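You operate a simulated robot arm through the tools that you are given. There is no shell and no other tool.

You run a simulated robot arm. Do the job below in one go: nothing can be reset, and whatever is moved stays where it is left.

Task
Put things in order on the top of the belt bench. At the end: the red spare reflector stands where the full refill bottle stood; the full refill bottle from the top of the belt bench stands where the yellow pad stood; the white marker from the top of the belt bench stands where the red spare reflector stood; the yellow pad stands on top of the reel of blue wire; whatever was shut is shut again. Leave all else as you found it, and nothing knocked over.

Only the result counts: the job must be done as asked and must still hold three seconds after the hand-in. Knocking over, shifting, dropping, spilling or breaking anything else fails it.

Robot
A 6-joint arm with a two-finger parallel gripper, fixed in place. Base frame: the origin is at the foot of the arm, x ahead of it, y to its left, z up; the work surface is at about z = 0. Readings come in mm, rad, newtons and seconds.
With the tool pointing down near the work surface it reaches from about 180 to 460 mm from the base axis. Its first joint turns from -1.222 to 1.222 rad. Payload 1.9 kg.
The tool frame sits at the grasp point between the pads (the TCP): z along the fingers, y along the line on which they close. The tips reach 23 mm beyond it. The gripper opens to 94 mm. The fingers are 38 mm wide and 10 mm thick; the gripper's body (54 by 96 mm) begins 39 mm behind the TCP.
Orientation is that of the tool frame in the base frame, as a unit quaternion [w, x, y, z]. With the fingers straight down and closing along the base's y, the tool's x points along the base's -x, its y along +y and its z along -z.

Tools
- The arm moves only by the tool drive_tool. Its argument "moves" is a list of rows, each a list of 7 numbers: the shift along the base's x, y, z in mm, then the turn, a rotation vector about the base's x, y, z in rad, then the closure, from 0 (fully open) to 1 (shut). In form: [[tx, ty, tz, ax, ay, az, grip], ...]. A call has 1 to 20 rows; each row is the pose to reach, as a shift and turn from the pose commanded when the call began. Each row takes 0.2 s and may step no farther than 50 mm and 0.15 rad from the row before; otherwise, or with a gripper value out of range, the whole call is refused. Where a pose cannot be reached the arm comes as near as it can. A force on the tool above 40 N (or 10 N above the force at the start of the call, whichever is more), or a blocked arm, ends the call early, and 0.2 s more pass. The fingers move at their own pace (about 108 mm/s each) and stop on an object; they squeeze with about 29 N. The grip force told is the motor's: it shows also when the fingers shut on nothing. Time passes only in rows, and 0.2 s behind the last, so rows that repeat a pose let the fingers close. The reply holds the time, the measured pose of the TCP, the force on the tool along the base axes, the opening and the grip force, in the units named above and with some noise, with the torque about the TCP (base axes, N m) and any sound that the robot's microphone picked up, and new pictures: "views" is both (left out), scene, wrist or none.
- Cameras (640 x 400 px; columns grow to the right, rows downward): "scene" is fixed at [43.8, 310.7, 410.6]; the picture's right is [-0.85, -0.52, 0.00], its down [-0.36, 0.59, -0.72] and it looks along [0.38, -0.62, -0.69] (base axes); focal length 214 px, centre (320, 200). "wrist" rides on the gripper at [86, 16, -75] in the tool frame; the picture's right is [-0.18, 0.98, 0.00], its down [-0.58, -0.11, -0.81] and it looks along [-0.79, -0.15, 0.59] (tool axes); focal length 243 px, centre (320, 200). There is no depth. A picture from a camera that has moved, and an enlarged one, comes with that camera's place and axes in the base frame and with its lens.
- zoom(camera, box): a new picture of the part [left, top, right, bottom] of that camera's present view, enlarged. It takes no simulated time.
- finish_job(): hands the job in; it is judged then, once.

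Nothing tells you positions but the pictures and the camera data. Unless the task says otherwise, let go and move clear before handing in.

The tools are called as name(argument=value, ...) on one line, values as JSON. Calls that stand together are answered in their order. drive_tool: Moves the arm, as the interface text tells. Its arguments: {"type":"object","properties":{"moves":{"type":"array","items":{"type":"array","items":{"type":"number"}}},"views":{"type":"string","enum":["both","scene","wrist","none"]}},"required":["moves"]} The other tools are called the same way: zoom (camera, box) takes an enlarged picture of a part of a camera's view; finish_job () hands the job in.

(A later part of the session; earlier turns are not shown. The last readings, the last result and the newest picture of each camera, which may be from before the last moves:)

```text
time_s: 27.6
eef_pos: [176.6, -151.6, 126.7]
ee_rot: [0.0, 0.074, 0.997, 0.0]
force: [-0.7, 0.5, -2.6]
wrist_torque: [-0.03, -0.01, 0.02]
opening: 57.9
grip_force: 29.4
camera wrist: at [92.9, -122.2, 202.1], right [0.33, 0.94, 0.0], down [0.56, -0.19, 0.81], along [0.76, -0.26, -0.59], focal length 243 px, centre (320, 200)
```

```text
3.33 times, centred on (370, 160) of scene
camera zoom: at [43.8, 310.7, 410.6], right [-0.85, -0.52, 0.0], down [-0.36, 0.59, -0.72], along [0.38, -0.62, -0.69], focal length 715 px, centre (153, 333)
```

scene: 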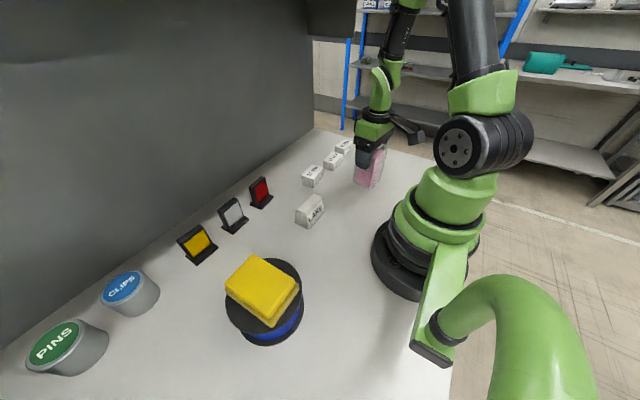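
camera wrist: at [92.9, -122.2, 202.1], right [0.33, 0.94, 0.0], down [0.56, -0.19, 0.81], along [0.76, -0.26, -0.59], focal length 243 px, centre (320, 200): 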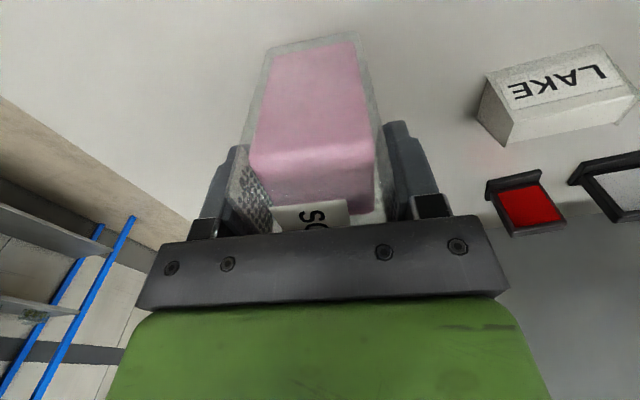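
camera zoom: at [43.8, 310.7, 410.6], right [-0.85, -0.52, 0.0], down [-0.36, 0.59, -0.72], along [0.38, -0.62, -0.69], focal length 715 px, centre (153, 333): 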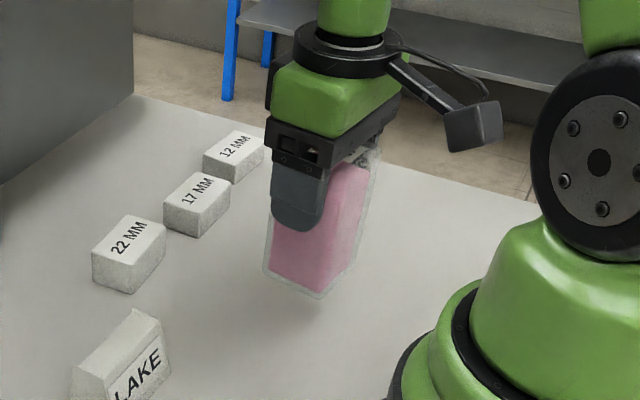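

The bottle hangs straight. I lower it gently onto the pad's old place.

drive_tool(moves=[[0, 0.5, -10, 0, 0, 0, 1], [0, 0.5, -20, 0, 0, 0, 1], [0, 0.5, -29, 0, 0, 0, 1], [0, 0.5, -34, 0, 0, 0, 1], [0, 0.5, -37, 0, 0, 0, 1], [0, 0.5, -38.5, 0, 0, 0, 1], [0, 0.5, -39, 0, 0, 0, 1]], views="both")

zoom(camera="scene", box=[300, 100, 440, 220])

```text
time_s: 29.2
eef_pos: [176.4, -150.3, 88.4]
ee_rot: [0.0, 0.074, 0.997, -0.001]
force: [0.2, 1.4, -3.9]
wrist_torque: [-0.03, -0.04, -0.04]
opening: 57.7
grip_force: 28.7
camera wrist: at [93.0, -121.5, 163.0], right [0.33, 0.94, 0.0], down [0.56, -0.19, 0.81], along [0.76, -0.26, -0.59], focal length 243 px, centre (320, 200)
```

scene: 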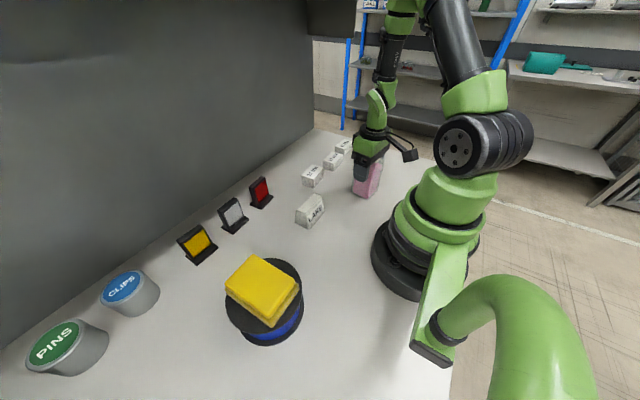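
wrist: 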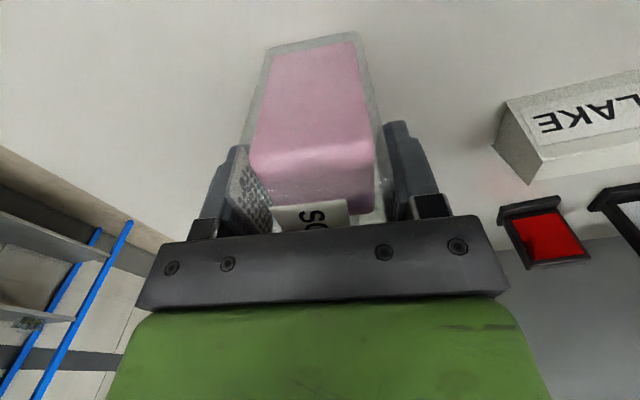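

```text
3.33 times, centred on (370, 160) of scene
camera zoom: at [43.8, 310.7, 410.6], right [-0.85, -0.52, 0.0], down [-0.36, 0.59, -0.72], along [0.38, -0.62, -0.69], focal length 715 px, centre (153, 333)
```

zoom: 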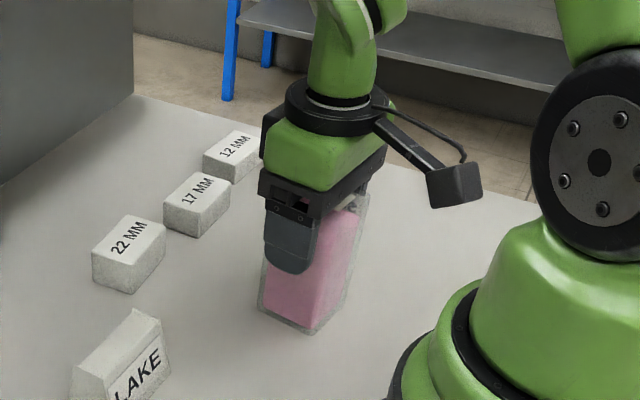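

Not quite touching yet (weight still carried), so I lower a hair more.

drive_tool(moves=[[0, 0, -0.5, 0, 0, 0, 1], [0, 0, -1, 0, 0, 0, 1]], views="none")

```text
time_s: 29.8
eef_pos: [177.1, -149.6, 86.9]
ee_rot: [0.0, 0.074, 0.997, 0.001]
force: [0.3, -0.2, -3.2]
wrist_torque: [0.0, 0.0, 0.0]
opening: 57.9
grip_force: 29.1
```

drive_tool(moves=[[0, -0.5, -0.5, 0, 0, 0, 1], [0, -0.5, -0.8, 0, 0, 0, 1]], views="none")

```text
time_s: 30.4
eef_pos: [177.5, -151.3, 87.3]
ee_rot: [0.0, 0.073, 0.997, 0.0]
force: [-5.7, 2.6, 21.9]
wrist_torque: [0.05, 0.15, 0.09]
opening: 58.0
grip_force: 29.1
```

Contact is made. I ease off slightly, open and retreat straight up.

drive_tool(moves=[[0, 0, 0.5, 0, 0, 0, 1], [0, 0, 0.5, 0, 0, 0, 0.6], [0, 0, 0.5, 0, 0, 0, 0.3], [0, 0, 0.5, 0, 0, 0, 0], [0, 0, 0.5, 0, 0, 0, 0], [0, 0, 10, 0, 0, 0, 0], [0, 0, 30, 0, 0, 0, 0], [0, 0, 60, 0, 0, 0, 0], [0, 0, 100, 0, 0, 0, 0]], views="both")

zoom(camera="scene", box=[240, 110, 420, 240])

```text
time_s: 32.4
eef_pos: [175.9, -151.3, 186.4]
ee_rot: [0.0, 0.075, 0.997, 0.0]
force: [1.8, 0.1, 0.5]
wrist_torque: [0.01, 0.0, 0.0]
opening: 93.9
grip_force: 0.1
camera wrist: at [93.3, -122.7, 262.0], right [0.33, 0.94, 0.0], down [0.56, -0.19, 0.81], along [0.76, -0.26, -0.59], focal length 243 px, centre (320, 200)
```

scene: 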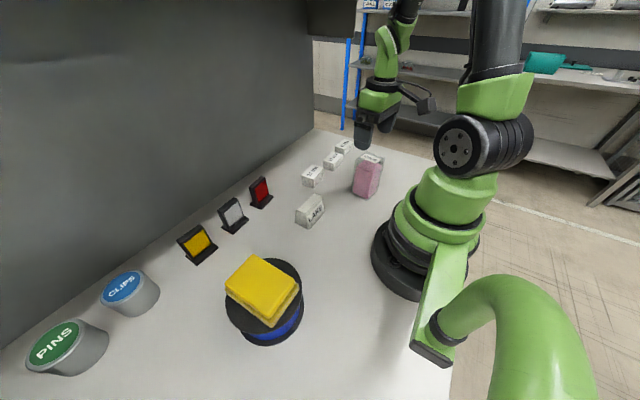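
wrist: 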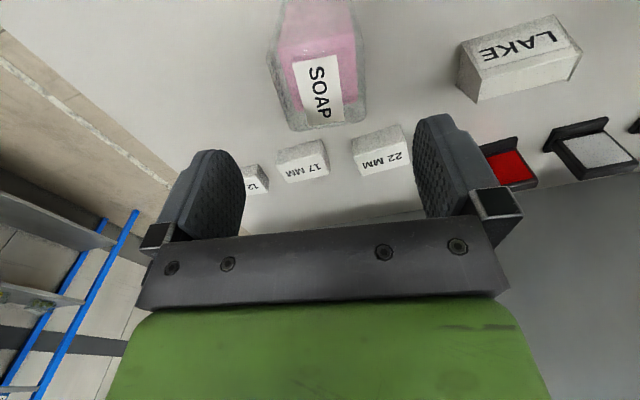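

```text
3.08 times, centred on (330, 175) of scene
camera zoom: at [43.8, 310.7, 410.6], right [-0.85, -0.52, 0.0], down [-0.36, 0.59, -0.72], along [0.38, -0.62, -0.69], focal length 660 px, centre (289, 277)
```

zoom: 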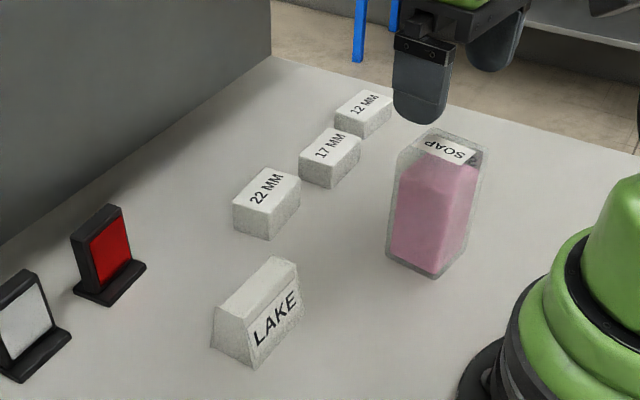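

The bottle stands upright at the pad's place. Next the red reflector: I move to where the wrist camera can see it closely.

drive_tool(moves=[[15, 25, 10, 0, 0, 0.05, 0], [30, 55, 15, 0, 0, 0.1, 0], [50, 85, 15, 0, 0, 0.148, 0], [75, 115, 15, 0, 0, 0.148, 0], [100, 145, 15, 0, 0, 0.148, 0], [125, 171, 10, 0, 0, 0.148, 0], [140, 176, -15, 0, 0, 0.148, 0], [140, 176, -30, 0, 0, 0.148, 0]], views="both")

zoom(camera="wrist", box=[200, 0, 480, 200])

zoom(camera="scene", box=[200, 150, 340, 260])

```text
time_s: 34.2
eef_pos: [317.3, 26.1, 156.6]
ee_rot: [0.0, 0.0, 1.0, 0.001]
force: [-1.2, 0.3, 0.1]
wrist_torque: [-0.03, 0.03, 0.0]
opening: 94.1
grip_force: 0.0
camera wrist: at [230.4, 41.5, 231.9], right [0.18, 0.98, 0.0], down [0.58, -0.11, 0.81], along [0.79, -0.15, -0.59], focal length 243 px, centre (320, 200)
```

scene: 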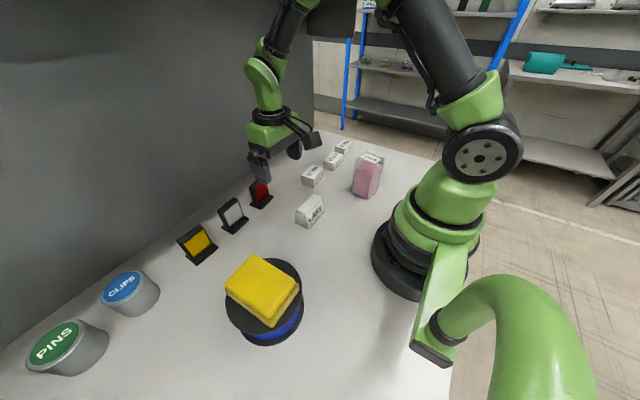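
wrist: 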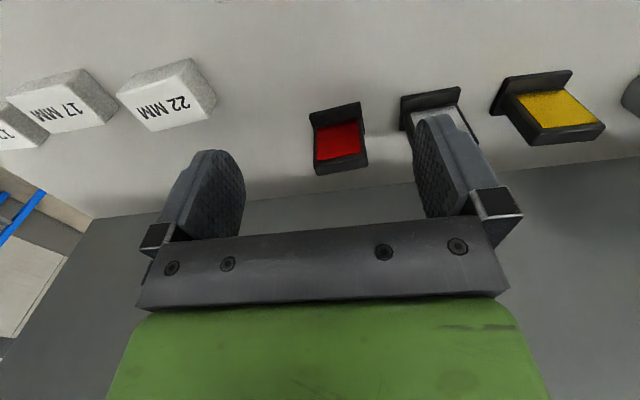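

```text
2.00 times, centred on (340, 100) of wrist
camera zoom: at [230.4, 41.5, 231.9], right [0.18, 0.98, 0.0], down [0.58, -0.11, 0.81], along [0.79, -0.15, -0.59], focal length 485 px, centre (280, 400)
```

zoom: 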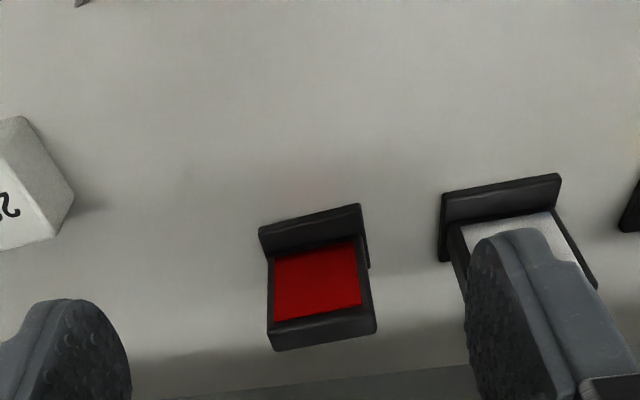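

```text
3.64 times, centred on (270, 205) of scene
camera zoom: at [43.8, 310.7, 410.6], right [-0.85, -0.52, 0.0], down [-0.36, 0.59, -0.72], along [0.38, -0.62, -0.69], focal length 780 px, centre (502, 182)
```

zoom: 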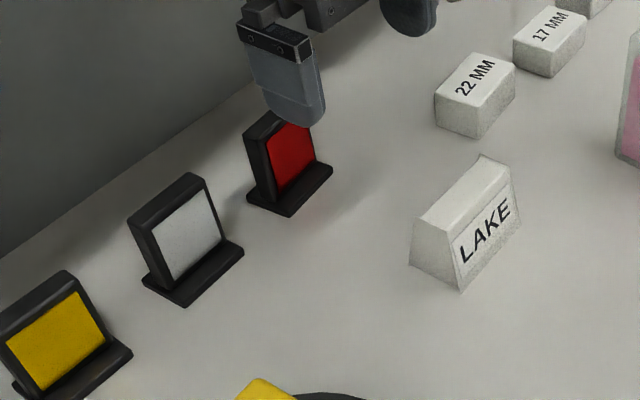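

The reflector has a base plate about 54×38 mm and a frame about 50 mm wide and 55 mm high. I move a bit lower for a more exact fix.

drive_tool(moves=[[2, 3, -25, 0, 0, 0, 0], [4, 3, -48, 0, 0, 0, 0], [4, 3, -62, 0, 0, 0, 0], [4, 3, -62, 0, 0, 0, 0]], views="both")

zoom(camera="wrist", box=[230, 40, 450, 220])

zoom(camera="scene", box=[220, 150, 340, 250])

```text
time_s: 35.2
eef_pos: [321.8, 28.8, 94.5]
ee_rot: [0.0, 0.0, 1.0, 0.0]
force: [-0.3, -0.2, 0.3]
wrist_torque: [-0.02, 0.0, -0.01]
opening: 94.0
grip_force: 0.1
camera wrist: at [234.2, 44.8, 169.7], right [0.18, 0.98, 0.0], down [0.58, -0.11, 0.81], along [0.79, -0.15, -0.59], focal length 243 px, centre (320, 200)
```

scene: 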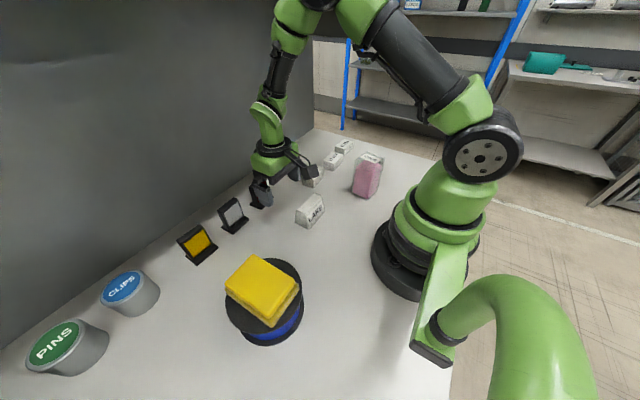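
wrist: 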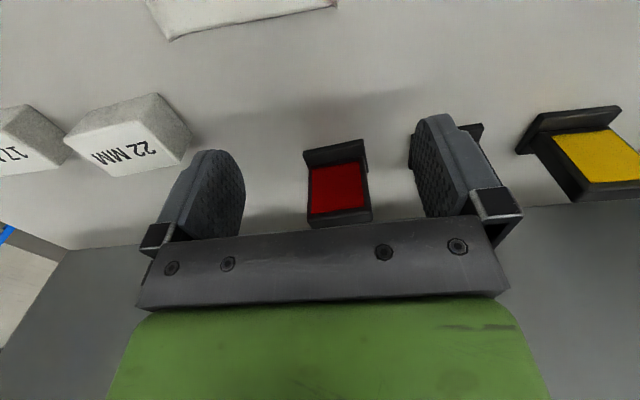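

```text
2.22 times, centred on (340, 130) of wrist
camera zoom: at [234.2, 44.8, 169.7], right [0.18, 0.98, 0.0], down [0.58, -0.11, 0.81], along [0.79, -0.15, -0.59], focal length 539 px, centre (276, 356)
```

zoom: 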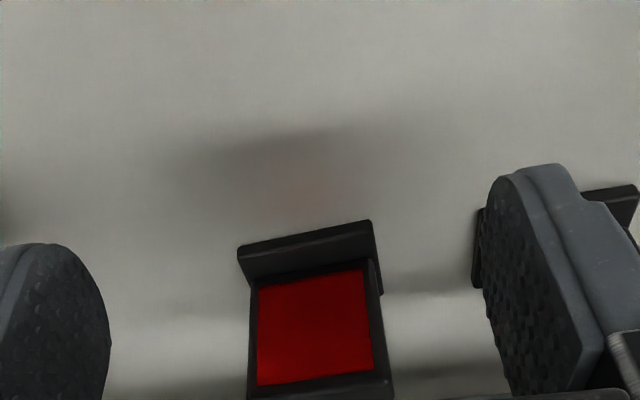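

```text
4.00 times, centred on (280, 200) of scene
camera zoom: at [43.8, 310.7, 410.6], right [-0.85, -0.52, 0.0], down [-0.36, 0.59, -0.72], along [0.38, -0.62, -0.69], focal length 858 px, centre (480, 200)
```

zoom: 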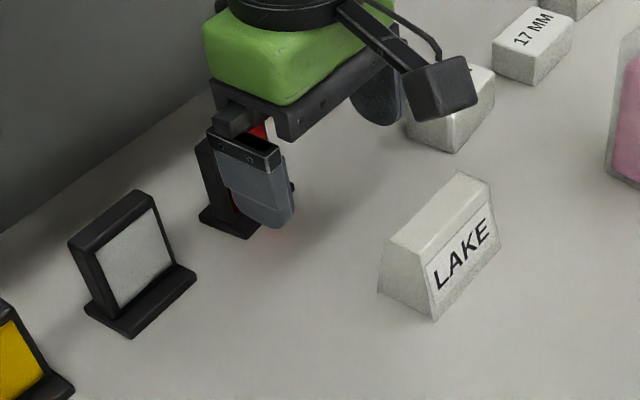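

The base plate's centre is at about (401,29.5), yaw ≈ +4.6°, with the frame near the plate's middle. I raise, move over it, and check alignment before descending.

drive_tool(moves=[[0, 0, 40, 0, 0, 0, 0.1], [30, 0.5, 45, 0, 0, 0.03, 0.15], [60, 1, 45, 0, 0, 0.06, 0.15], [81, 1.5, 45, 0, 0, 0.08, 0.15], [81, 1.5, 20, 0, 0, 0.08, 0.15], [81, 1.5, 5, 0, 0, 0.08, 0.15], [81, 1.5, 5, 0, 0, 0.08, 0.15]], views="both")

zoom(camera="wrist", box=[200, 40, 460, 240])

zoom(camera="scene", box=[200, 120, 340, 240])

```text
time_s: 36.8
eef_pos: [402.8, 30.6, 98.3]
ee_rot: [0.0, -0.04, 0.999, 0.0]
force: [-0.2, -0.8, -0.2]
wrist_torque: [0.01, -0.01, -0.02]
opening: 79.7
grip_force: 0.1
camera wrist: at [314.5, 39.4, 174.0], right [0.11, 0.99, 0.0], down [0.59, -0.06, 0.81], along [0.8, -0.08, -0.59], focal length 243 px, centre (320, 200)
```

scene: 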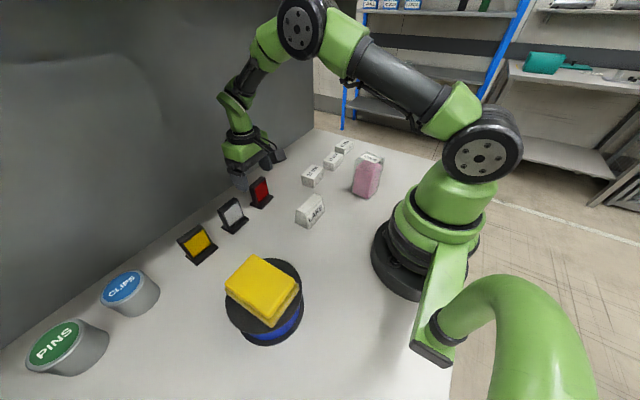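
wrist: 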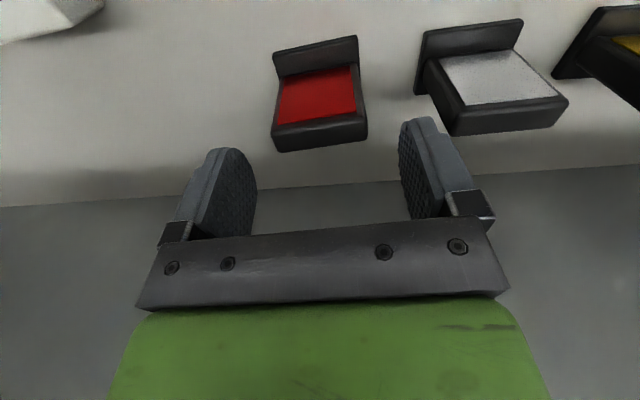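

```text
2.00 times, centred on (330, 140) of wrist
camera zoom: at [314.5, 39.4, 174.0], right [0.11, 0.99, 0.0], down [0.59, -0.06, 0.81], along [0.8, -0.08, -0.59], focal length 485 px, centre (300, 320)
```

zoom: 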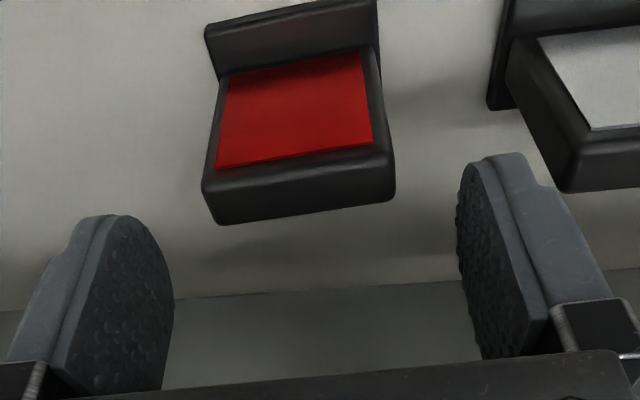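

```text
3.33 times, centred on (270, 180) of scene
camera zoom: at [43.8, 310.7, 410.6], right [-0.85, -0.52, 0.0], down [-0.36, 0.59, -0.72], along [0.38, -0.62, -0.69], focal length 715 px, centre (487, 267)
```

zoom: 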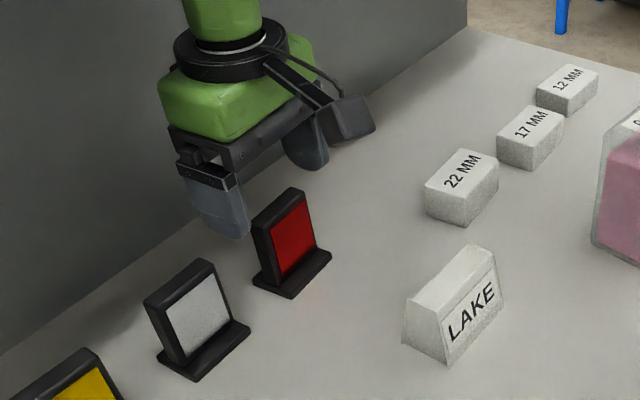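

The frame is vertical, about 50 mm wide, 70 mm tall, spanning x≈391-404; the base plate centre is about (402,29.5). I descend around the frame.

drive_tool(moves=[[-2, 0.5, -15, 0, 0, 0, 0.15], [-2, 0.5, -35, 0, 0, 0, 0.15], [-2, 0.5, -50, 0, 0, 0, 0.15], [-2, 0.5, -57, 0, 0, 0, 0.15], [-2, 0.5, -57, 0, 0, 0, 0.15]], views="both")

zoom(camera="scene", box=[200, 120, 340, 240])

zoom(camera="wrist", box=[160, 40, 560, 240])

```text
time_s: 38.0
eef_pos: [400.1, 31.4, 42.8]
ee_rot: [0.0, -0.04, 0.999, 0.001]
force: [0.5, 0.1, 0.1]
wrist_torque: [0.03, 0.03, 0.0]
opening: 79.9
grip_force: 0.0
camera wrist: at [311.7, 39.6, 117.5], right [0.11, 0.99, 0.0], down [0.59, -0.06, 0.81], along [0.8, -0.08, -0.59], focal length 243 px, centre (320, 200)
```

scene: 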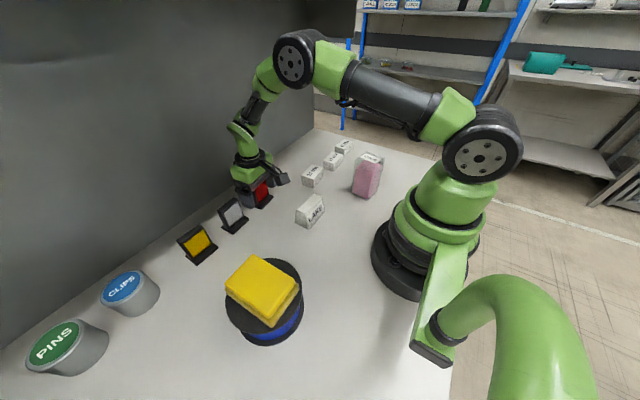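
wrist: 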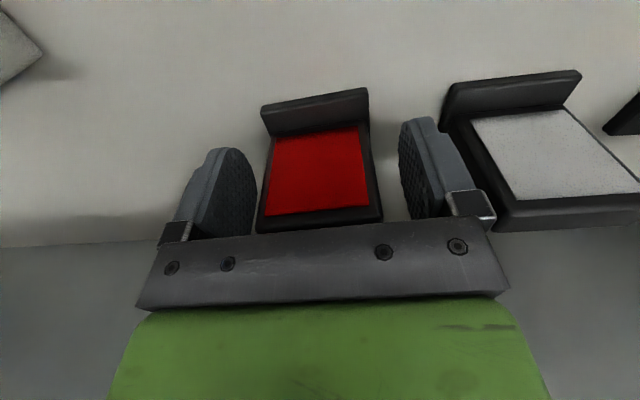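

```text
3.33 times, centred on (270, 180) of scene
camera zoom: at [43.8, 310.7, 410.6], right [-0.85, -0.52, 0.0], down [-0.36, 0.59, -0.72], along [0.38, -0.62, -0.69], focal length 715 px, centre (487, 267)
```

zoom: 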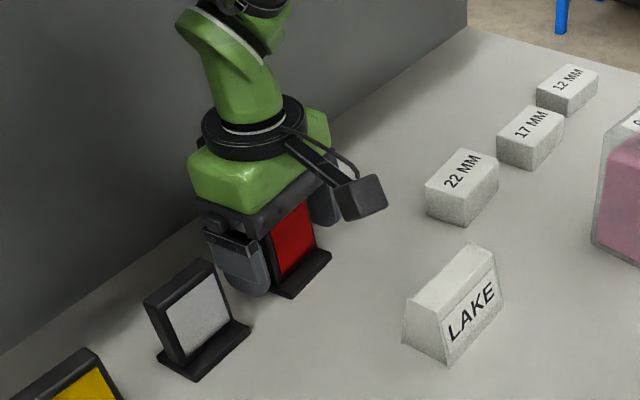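

```text
1.60 times, centred on (360, 140) of wrist
camera zoom: at [311.7, 39.6, 117.5], right [0.11, 0.99, 0.0], down [0.59, -0.06, 0.81], along [0.8, -0.08, -0.59], focal length 388 px, centre (256, 296)
```

zoom: 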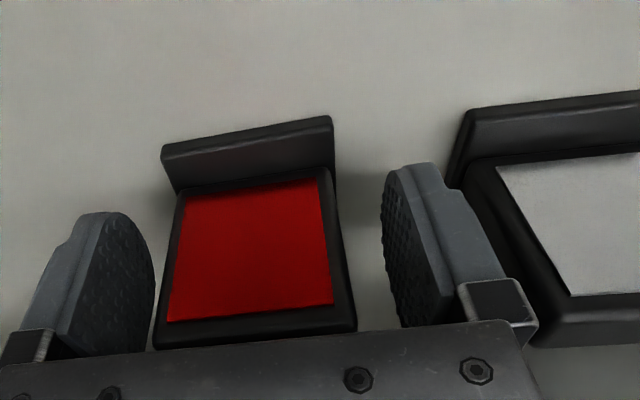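

Fingers straddle the frame without touching its neighbours. Closing now.

drive_tool(moves=[[0, -1, 0, 0, 0, 0, 0.2], [0, -1, 0, 0, 0, 0, 0.3], [0, -1, 0, 0, 0, 0, 0.4], [0, -1, 0, 0, 0, 0, 0.6], [0, -1, 0, 0, 0, 0, 1], [0, -1, 0, 0, 0, 0, 1]], views="both")

zoom(camera="wrist", box=[160, 40, 560, 240])

```text
time_s: 39.4
eef_pos: [400.1, 29.8, 41.7]
ee_rot: [-0.001, -0.039, 0.999, 0.0]
force: [0.9, 0.4, 0.0]
wrist_torque: [-0.02, -0.04, 0.01]
opening: 51.6
grip_force: 29.1
camera wrist: at [311.5, 38.6, 117.5], right [0.1, 0.99, 0.0], down [0.59, -0.06, 0.81], along [0.8, -0.08, -0.59], focal length 243 px, centre (320, 200)
```

scene: 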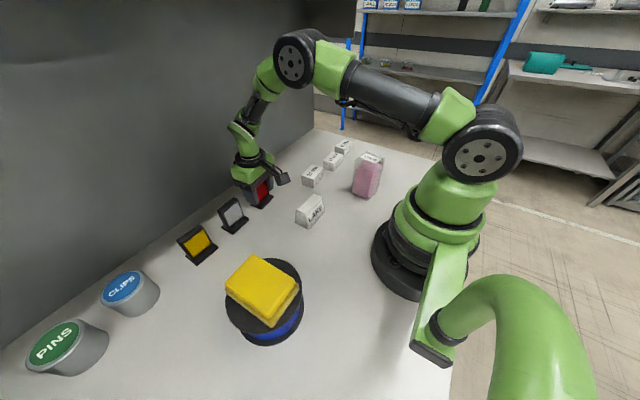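
wrist: 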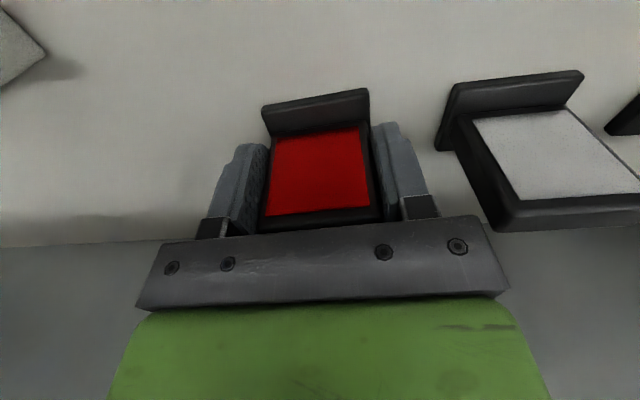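

```text
1.60 times, centred on (360, 140) of wrist
camera zoom: at [311.5, 38.6, 117.5], right [0.1, 0.99, 0.0], down [0.59, -0.06, 0.81], along [0.8, -0.08, -0.59], focal length 388 px, centre (256, 296)
```

zoom: 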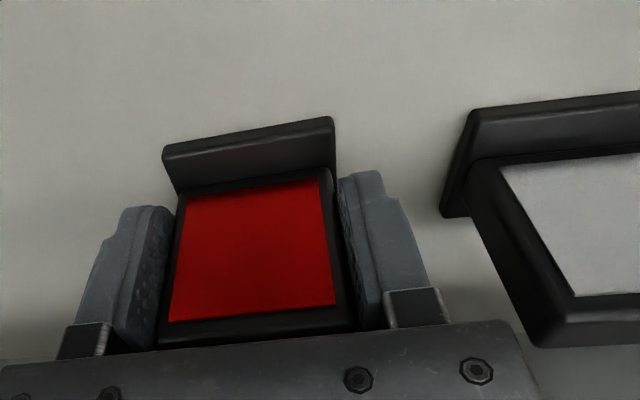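

The reflector is held at 51.6 mm. I lift it clear and carry it toward the bottle's old place at (237,-330.5).

drive_tool(moves=[[0, 0, 5, 0, 0, 0, 1], [0, 0, 20, 0, 0, 0, 1], [0, 0, 45, 0, 0, 0, 1], [0, 0, 70, 0, 0, 0, 1], [-6, -13, 90, 0, 0, 0, 1], [-18, -40, 95, 0, 0, 0, 1], [-34, -74, 95, 0, 0, 0, 1], [-51, -110, 95, 0, 0, 0, 1], [-68, -147, 95, 0, 0, 0, 1], [-85, -184, 95, 0, 0, 0, 1], [-102, -221, 95, 0, 0, 0, 1], [-119, -258, 95, 0, 0, 0, 1], [-135, -294, 95, 0, 0, 0, 1], [-150, -326, 90, 0, 0, 0, 1], [-160, -348, 80, 0, 0, 0, 1], [-165, -359.5, 70, 0, 0, 0, 1], [-165, -359.5, 70, 0, 0, 0, 1]], views="both")

zoom(camera="scene", box=[290, 80, 430, 200])

```text
time_s: 43.0
eef_pos: [234.7, -330.1, 113.3]
ee_rot: [0.0, -0.041, 0.999, 0.0]
force: [0.2, 0.0, -0.2]
wrist_torque: [0.03, 0.03, 0.02]
opening: 51.3
grip_force: 28.7
camera wrist: at [146.7, -321.0, 187.9], right [0.1, 0.99, 0.0], down [0.59, -0.06, 0.81], along [0.8, -0.08, -0.59], focal length 243 px, centre (320, 200)
```

scene: 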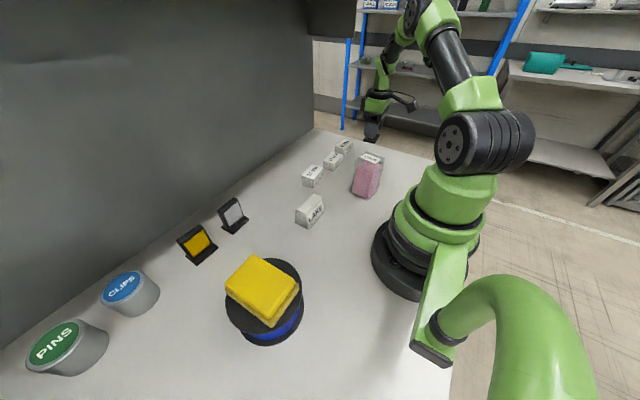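
wrist: 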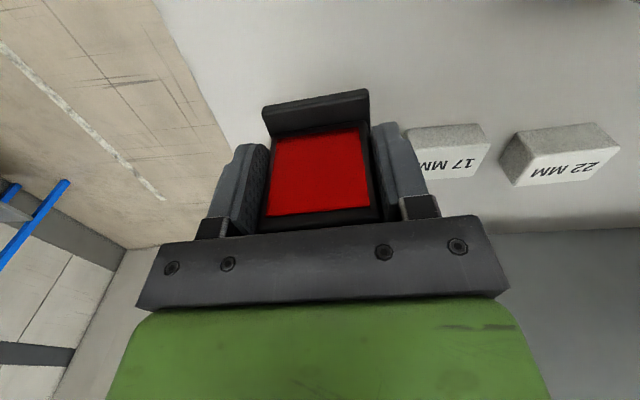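

```text
3.33 times, centred on (360, 140) of scene
camera zoom: at [43.8, 310.7, 410.6], right [-0.85, -0.52, 0.0], down [-0.36, 0.59, -0.72], along [0.38, -0.62, -0.69], focal length 715 px, centre (187, 400)
```

zoom: 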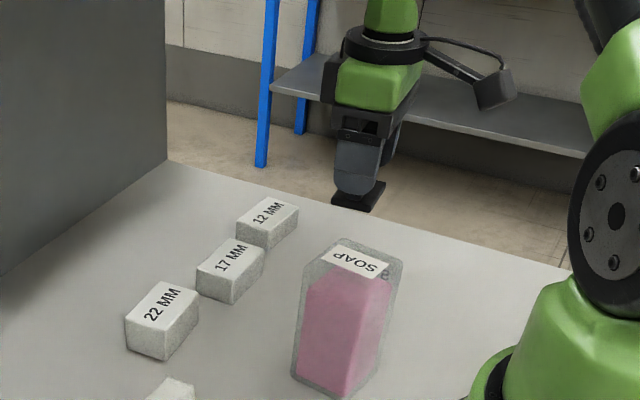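

The reflector is over the spot and level. Lowering slowly.

drive_tool(moves=[[0, 0, -15, 0, 0, 0, 1], [0, 0, -32, 0, 0, 0, 1], [0, 0, -48, 0, 0, 0, 1], [0, 0, -58, 0, 0, 0, 1], [0, 0, -64, 0, 0, 0, 1], [0, 0, -67, 0, 0, 0, 1], [0, 0, -68.5, 0, 0, 0, 1], [0, 0, -69, 0, 0, 0, 1]], views="both")

zoom(camera="scene", box=[290, 80, 430, 200])

```text
time_s: 44.8
eef_pos: [235.0, -329.4, 42.6]
ee_rot: [0.001, -0.041, 0.999, 0.0]
force: [0.7, -0.3, -0.3]
wrist_torque: [-0.01, -0.02, 0.0]
opening: 51.8
grip_force: 29.1
camera wrist: at [146.6, -320.8, 118.5], right [0.11, 0.99, 0.0], down [0.59, -0.06, 0.81], along [0.8, -0.08, -0.59], focal length 243 px, centre (320, 200)
```

scene: 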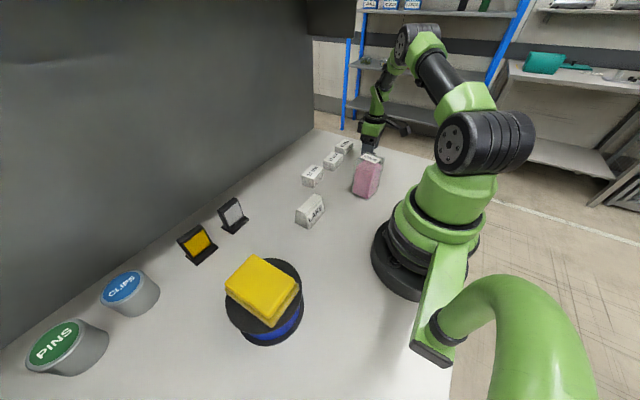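
wrist: 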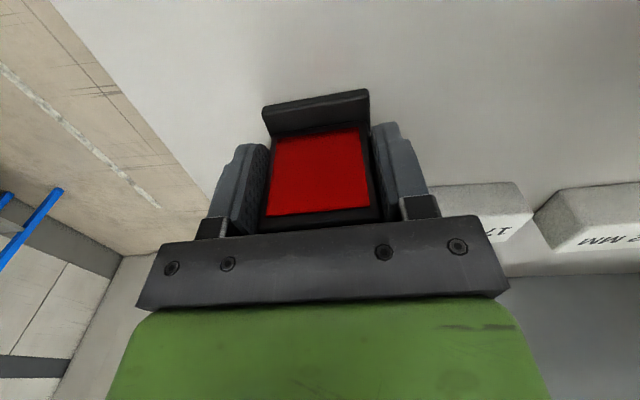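

```text
3.33 times, centred on (360, 140) of scene
camera zoom: at [43.8, 310.7, 410.6], right [-0.85, -0.52, 0.0], down [-0.36, 0.59, -0.72], along [0.38, -0.62, -0.69], focal length 715 px, centre (187, 400)
```

zoom: 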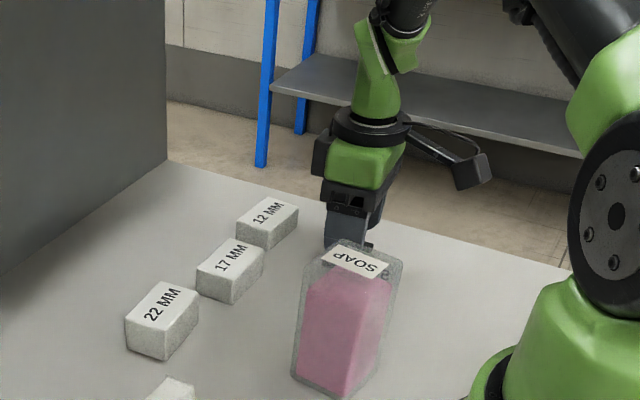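

drive_tool(moves=[[0, 0, -0.6, 0, 0, 0, 1], [0, 0, -1, 0, 0, 0, 1]], views="none")

```text
time_s: 45.4
eef_pos: [235.0, -329.3, 41.9]
ee_rot: [0.0, -0.04, 0.999, 0.0]
force: [-0.4, 0.5, 2.1]
wrist_torque: [0.05, 0.0, 0.02]
opening: 51.4
grip_force: 28.9
```

Slight contact is showing; one more small step to confirm.

drive_tool(moves=[[0, 0, -0.4, 0, 0, 0, 1]], views="none")

```text
time_s: 45.8
eef_pos: [235.7, -329.9, 42.4]
ee_rot: [0.0, -0.04, 0.999, 0.0]
force: [-2.0, 2.0, 7.7]
wrist_torque: [0.09, 0.09, -0.02]
opening: 51.6
grip_force: 28.9
```

Contact confirmed (about 8 N). I release slowly and rise straight up.

drive_tool(moves=[[0, 0, 0.3, 0, 0, 0, 0.6], [0, 0, 0.3, 0, 0, 0, 0.3], [0, 0, 0.3, 0, 0, 0, 0.1], [0, 0, 0.3, 0, 0, 0, 0.1], [0, 0, 15, 0, 0, 0, 0.1], [0, 0, 40, 0, 0, 0, 0.1], [0, 0, 75, 0, 0, 0, 0], [0, 0, 110, 0, 0, 0, 0], [0, 0, 130, 0, 0, 0, 0]], views="both")

zoom(camera="wrist", box=[200, 0, 460, 200])

zoom(camera="scene", box=[290, 100, 430, 220])

```text
time_s: 47.8
eef_pos: [234.7, -331.3, 171.6]
ee_rot: [0.001, -0.04, 0.999, -0.001]
force: [0.2, -0.2, 0.0]
wrist_torque: [-0.02, 0.01, -0.01]
opening: 93.8
grip_force: 0.0
camera wrist: at [146.4, -321.6, 246.9], right [0.11, 0.99, 0.0], down [0.59, -0.06, 0.81], along [0.8, -0.08, -0.59], focal length 243 px, centre (320, 200)
```

scene: 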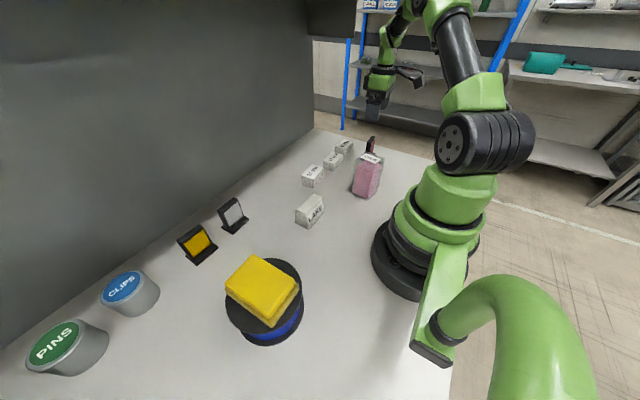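
wrist: 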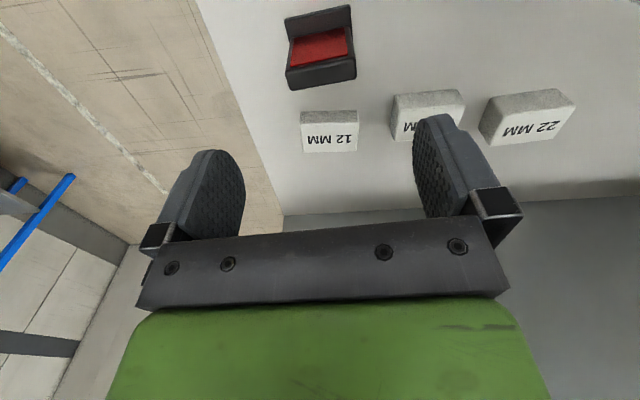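

```text
2.00 times, centred on (330, 100) of wrist
camera zoom: at [146.4, -321.6, 246.9], right [0.11, 0.99, 0.0], down [0.59, -0.06, 0.81], along [0.8, -0.08, -0.59], focal length 485 px, centre (300, 400)
```

zoom: 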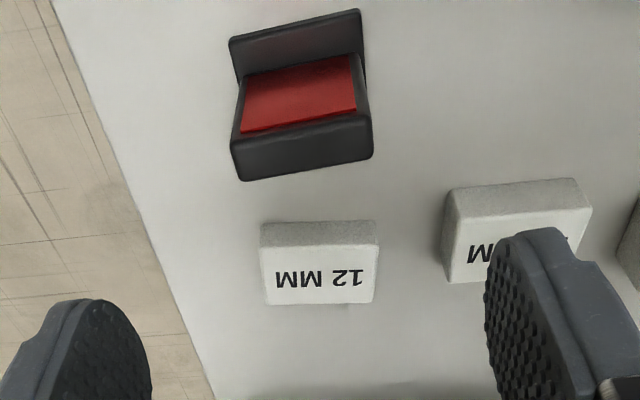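

```text
3.33 times, centred on (360, 160) of scene
camera zoom: at [43.8, 310.7, 410.6], right [-0.85, -0.52, 0.0], down [-0.36, 0.59, -0.72], along [0.38, -0.62, -0.69], focal length 715 px, centre (187, 333)
```

zoom: 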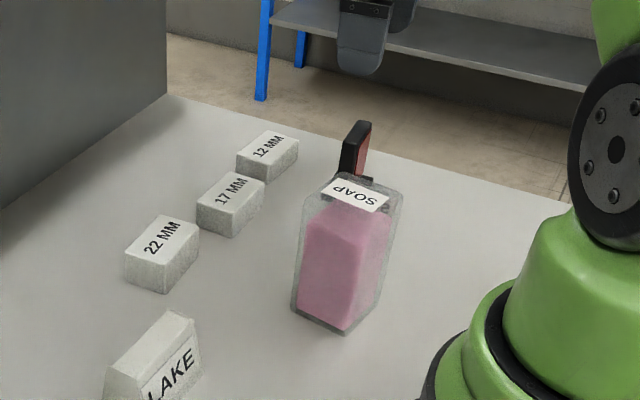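

The red reflector stands upright at the bottle's old place. Next the LAKE marker: I go above it for a closer look.

drive_tool(moves=[[2, 20, 15, 0, 0, -0.02, 0], [4, 60, 20, 0, 0, -0.04, 0], [4, 105, 20, 0, 0, -0.06, 0], [4, 150, 20, 0, 0, -0.08, 0], [4, 195, 20, 0, 0, -0.08, 0], [4, 240, 20, 0, 0, -0.08, 0], [2, 285, 10, 0, 0, -0.08, 0], [0, 320, -5, 0, 0, -0.08, 0], [-3, 340, -25, 0, 0, -0.08, 0], [-3, 340, -35, 0, 0, -0.08, 0]], views="both")

zoom(camera="wrist", box=[200, 0, 480, 200])

zoom(camera="scene", box=[270, 170, 360, 250])

```text
time_s: 50.0
eef_pos: [231.8, 9.1, 137.4]
ee_rot: [0.0, 0.001, 1.0, 0.0]
force: [-0.5, 0.5, -0.4]
wrist_torque: [-0.01, 0.02, -0.01]
opening: 94.0
grip_force: 0.1
camera wrist: at [145.2, 26.4, 212.3], right [0.18, 0.98, 0.0], down [0.58, -0.11, 0.81], along [0.79, -0.15, -0.59], focal length 243 px, centre (320, 200)
```

scene: 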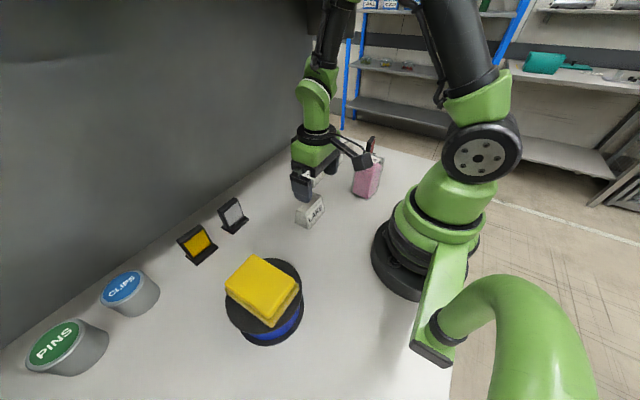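
wrist: 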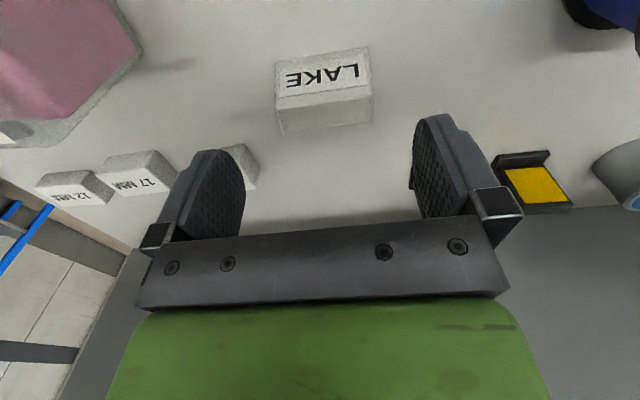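

```text
2.00 times, centred on (340, 100) of wrist
camera zoom: at [145.2, 26.4, 212.3], right [0.18, 0.98, 0.0], down [0.58, -0.11, 0.81], along [0.79, -0.15, -0.59], focal length 485 px, centre (280, 400)
```

zoom: 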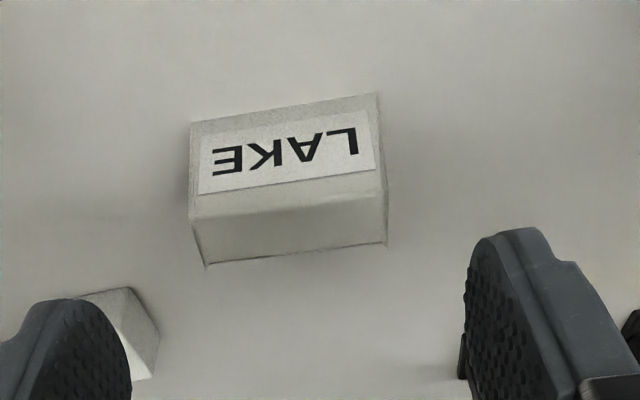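

```text
5.00 times, centred on (315, 210) of scene
camera zoom: at [43.8, 310.7, 410.6], right [-0.85, -0.52, 0.0], down [-0.36, 0.59, -0.72], along [0.38, -0.62, -0.69], focal length 1072 px, centre (345, 150)
```

zoom: 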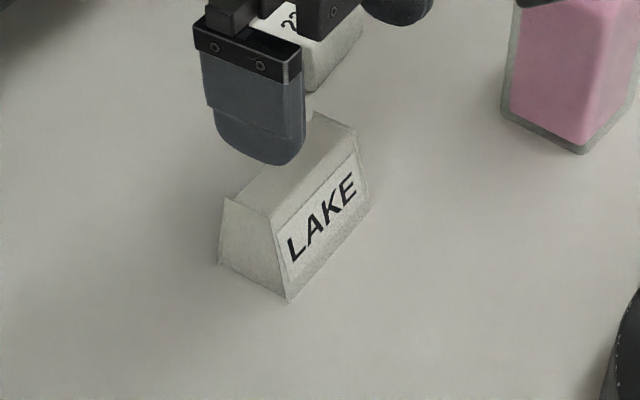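

The marker is a trapezoid block, about 76 mm long in y, 43 mm deep at the base, 54 mm tall, centred near (255,10). I move over it and check clearance before descending.

drive_tool(moves=[[12, 0.5, 0, 0, 0, -0.03, 0], [23, 0.5, -10, 0, 0, -0.03, 0], [23, 0.5, -35, 0, 0, -0.03, 0], [23, 0.5, -47, 0, 0, -0.03, 0], [23, 0.5, -47, 0, 0, -0.03, 0]], views="both")

zoom(camera="wrist", box=[180, 0, 500, 220])

zoom(camera="scene", box=[260, 150, 370, 250])

```text
time_s: 51.2
eef_pos: [255.3, 10.2, 89.6]
ee_rot: [0.0, 0.015, 1.0, 0.0]
force: [-0.3, 0.5, 0.0]
wrist_torque: [-0.02, -0.04, 0.03]
opening: 94.1
grip_force: 0.2
camera wrist: at [168.1, 29.1, 165.7], right [0.21, 0.98, 0.0], down [0.58, -0.13, 0.81], along [0.79, -0.17, -0.59], focal length 243 px, centre (320, 200)
```

scene: 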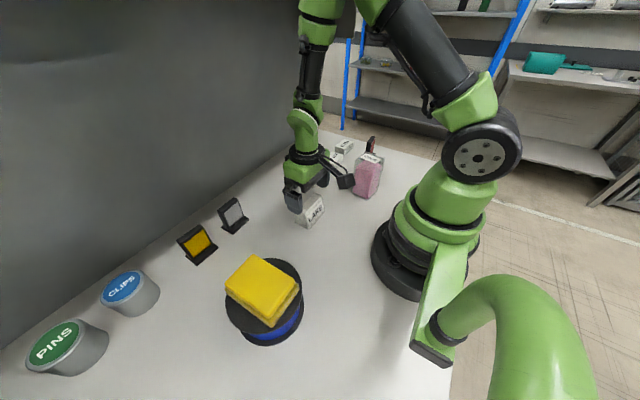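
wrist: 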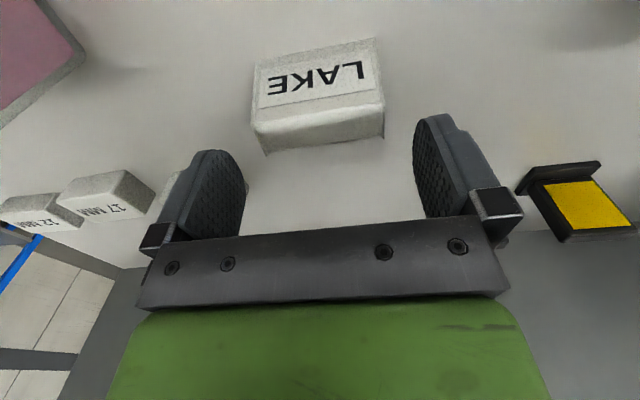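

```text
1.82 times, centred on (340, 110) of wrist
camera zoom: at [168.1, 29.1, 165.7], right [0.21, 0.98, 0.0], down [0.58, -0.13, 0.81], along [0.79, -0.17, -0.59], focal length 441 px, centre (284, 364)
```

zoom: 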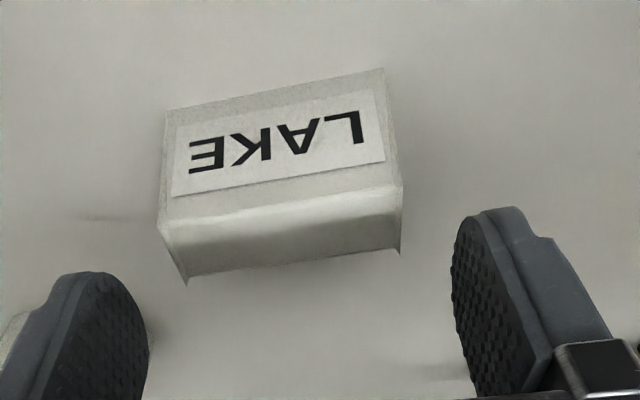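

```text
4.00 times, centred on (315, 200) of scene
camera zoom: at [43.8, 310.7, 410.6], right [-0.85, -0.52, 0.0], down [-0.36, 0.59, -0.72], along [0.38, -0.62, -0.69], focal length 858 px, centre (340, 200)
```

zoom: 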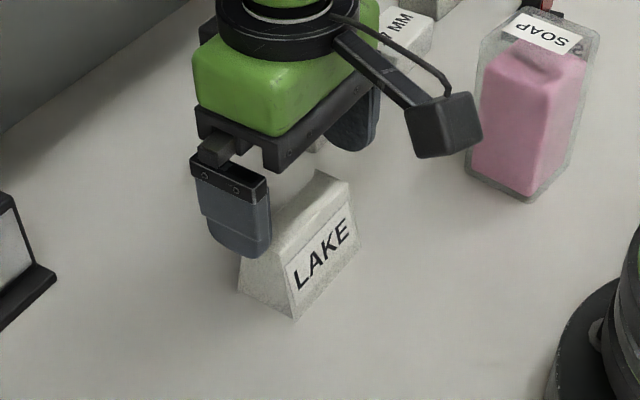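

Clearance is about 8 mm each side. I descend with a small y-correction.

drive_tool(moves=[[-0.5, 0.8, -15, 0, 0, -0.005, 0], [-0.5, 0.8, -30, 0, 0, -0.005, 0], [-0.5, 0.8, -45, 0, 0, -0.005, 0], [-0.5, 0.8, -58, 0, 0, -0.005, 0], [-0.5, 0.8, -58, 0, 0, -0.005, 0]], views="both")

zoom(camera="wrist", box=[160, 40, 500, 240])

zoom(camera="scene", box=[260, 150, 370, 250])

```text
time_s: 52.4
eef_pos: [254.5, 11.1, 31.9]
ee_rot: [0.0, 0.018, 1.0, 0.0]
force: [0.8, -0.2, 0.1]
wrist_torque: [0.03, 0.0, 0.01]
opening: 94.1
grip_force: 0.0
camera wrist: at [167.7, 30.2, 107.2], right [0.22, 0.98, 0.0], down [0.58, -0.13, 0.81], along [0.79, -0.18, -0.59], focal length 243 px, centre (320, 200)
```

scene: 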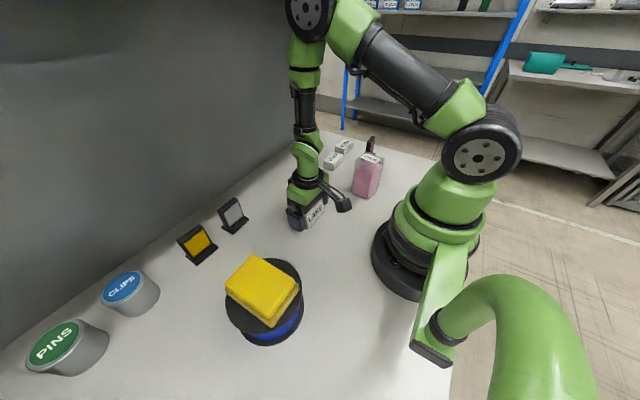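
wrist: 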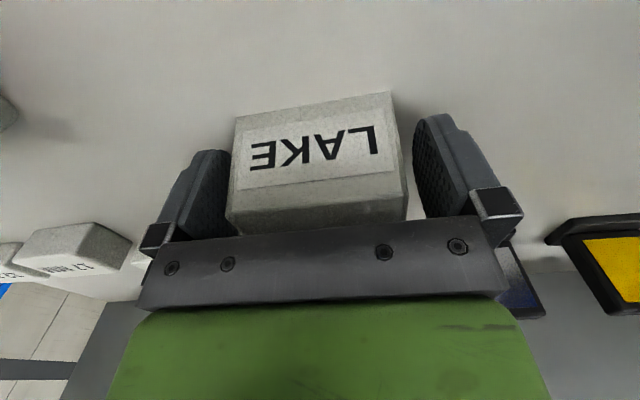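

```text
1.88 times, centred on (330, 140) of wrist
camera zoom: at [167.7, 30.2, 107.2], right [0.22, 0.98, 0.0], down [0.58, -0.13, 0.81], along [0.79, -0.18, -0.59], focal length 457 px, centre (301, 313)
```

zoom: 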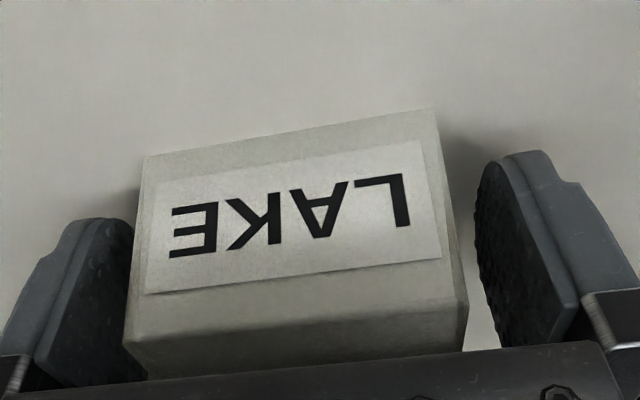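

```text
4.00 times, centred on (315, 200) of scene
camera zoom: at [43.8, 310.7, 410.6], right [-0.85, -0.52, 0.0], down [-0.36, 0.59, -0.72], along [0.38, -0.62, -0.69], focal length 858 px, centre (340, 200)
```

zoom: 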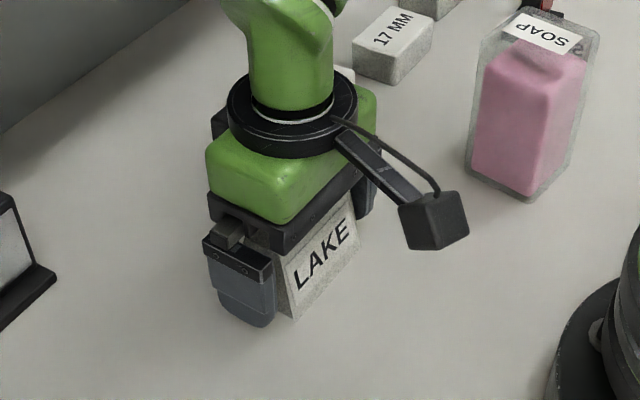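

The marker sits between the pads. Closing gently.

drive_tool(moves=[[0, -0.5, 0, 0, 0, 0, 0.08], [0, -0.5, 0, 0, 0, 0, 0.15], [0, -0.5, 0, 0, 0, 0, 0.2], [0, -0.5, 0, 0, 0, 0, 0.4], [0, -0.5, 0, 0, 0, 0, 1], [0, -0.5, 0, 0, 0, 0, 1]], views="both")

zoom(camera="wrist", box=[160, 40, 500, 240])

```text
time_s: 53.8
eef_pos: [254.8, 9.5, 31.7]
ee_rot: [0.0, 0.017, 1.0, 0.0]
force: [0.6, 0.3, 0.2]
wrist_torque: [0.05, 0.01, 0.04]
opening: 71.3
grip_force: 29.2
camera wrist: at [167.7, 29.7, 107.3], right [0.22, 0.98, 0.0], down [0.58, -0.13, 0.81], along [0.79, -0.18, -0.59], focal length 243 px, centre (320, 200)
```

scene: 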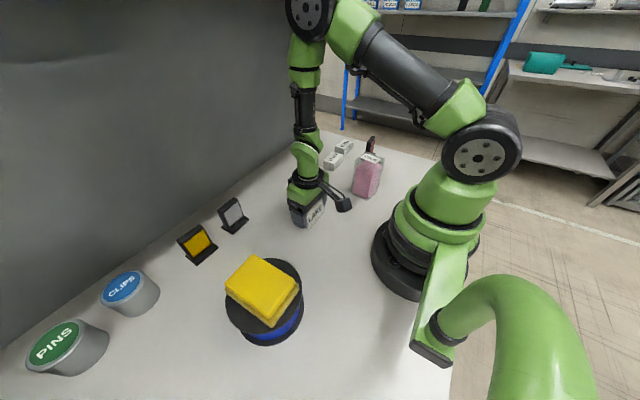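
wrist: 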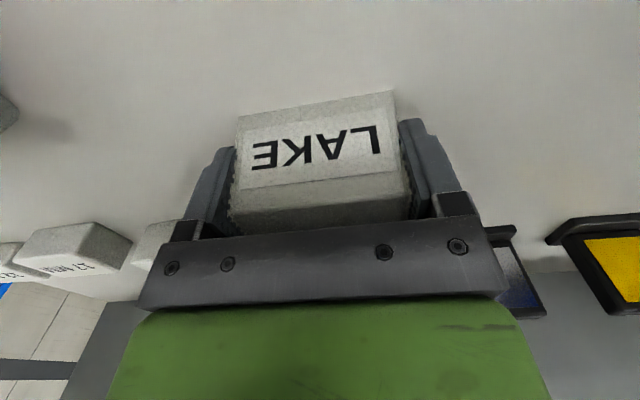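

```text
1.88 times, centred on (330, 140) of wrist
camera zoom: at [167.7, 29.7, 107.3], right [0.22, 0.98, 0.0], down [0.58, -0.13, 0.81], along [0.79, -0.18, -0.59], focal length 457 px, centre (301, 313)
```

zoom: 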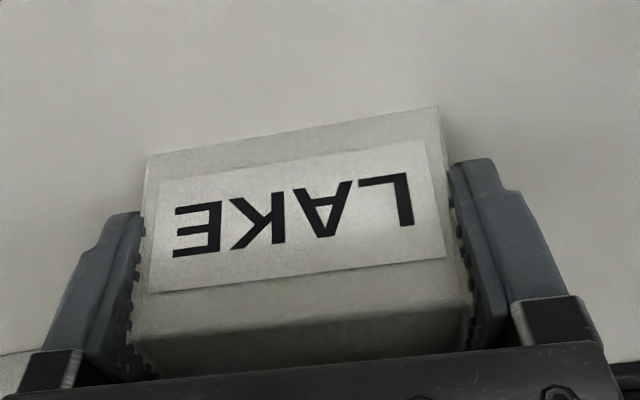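

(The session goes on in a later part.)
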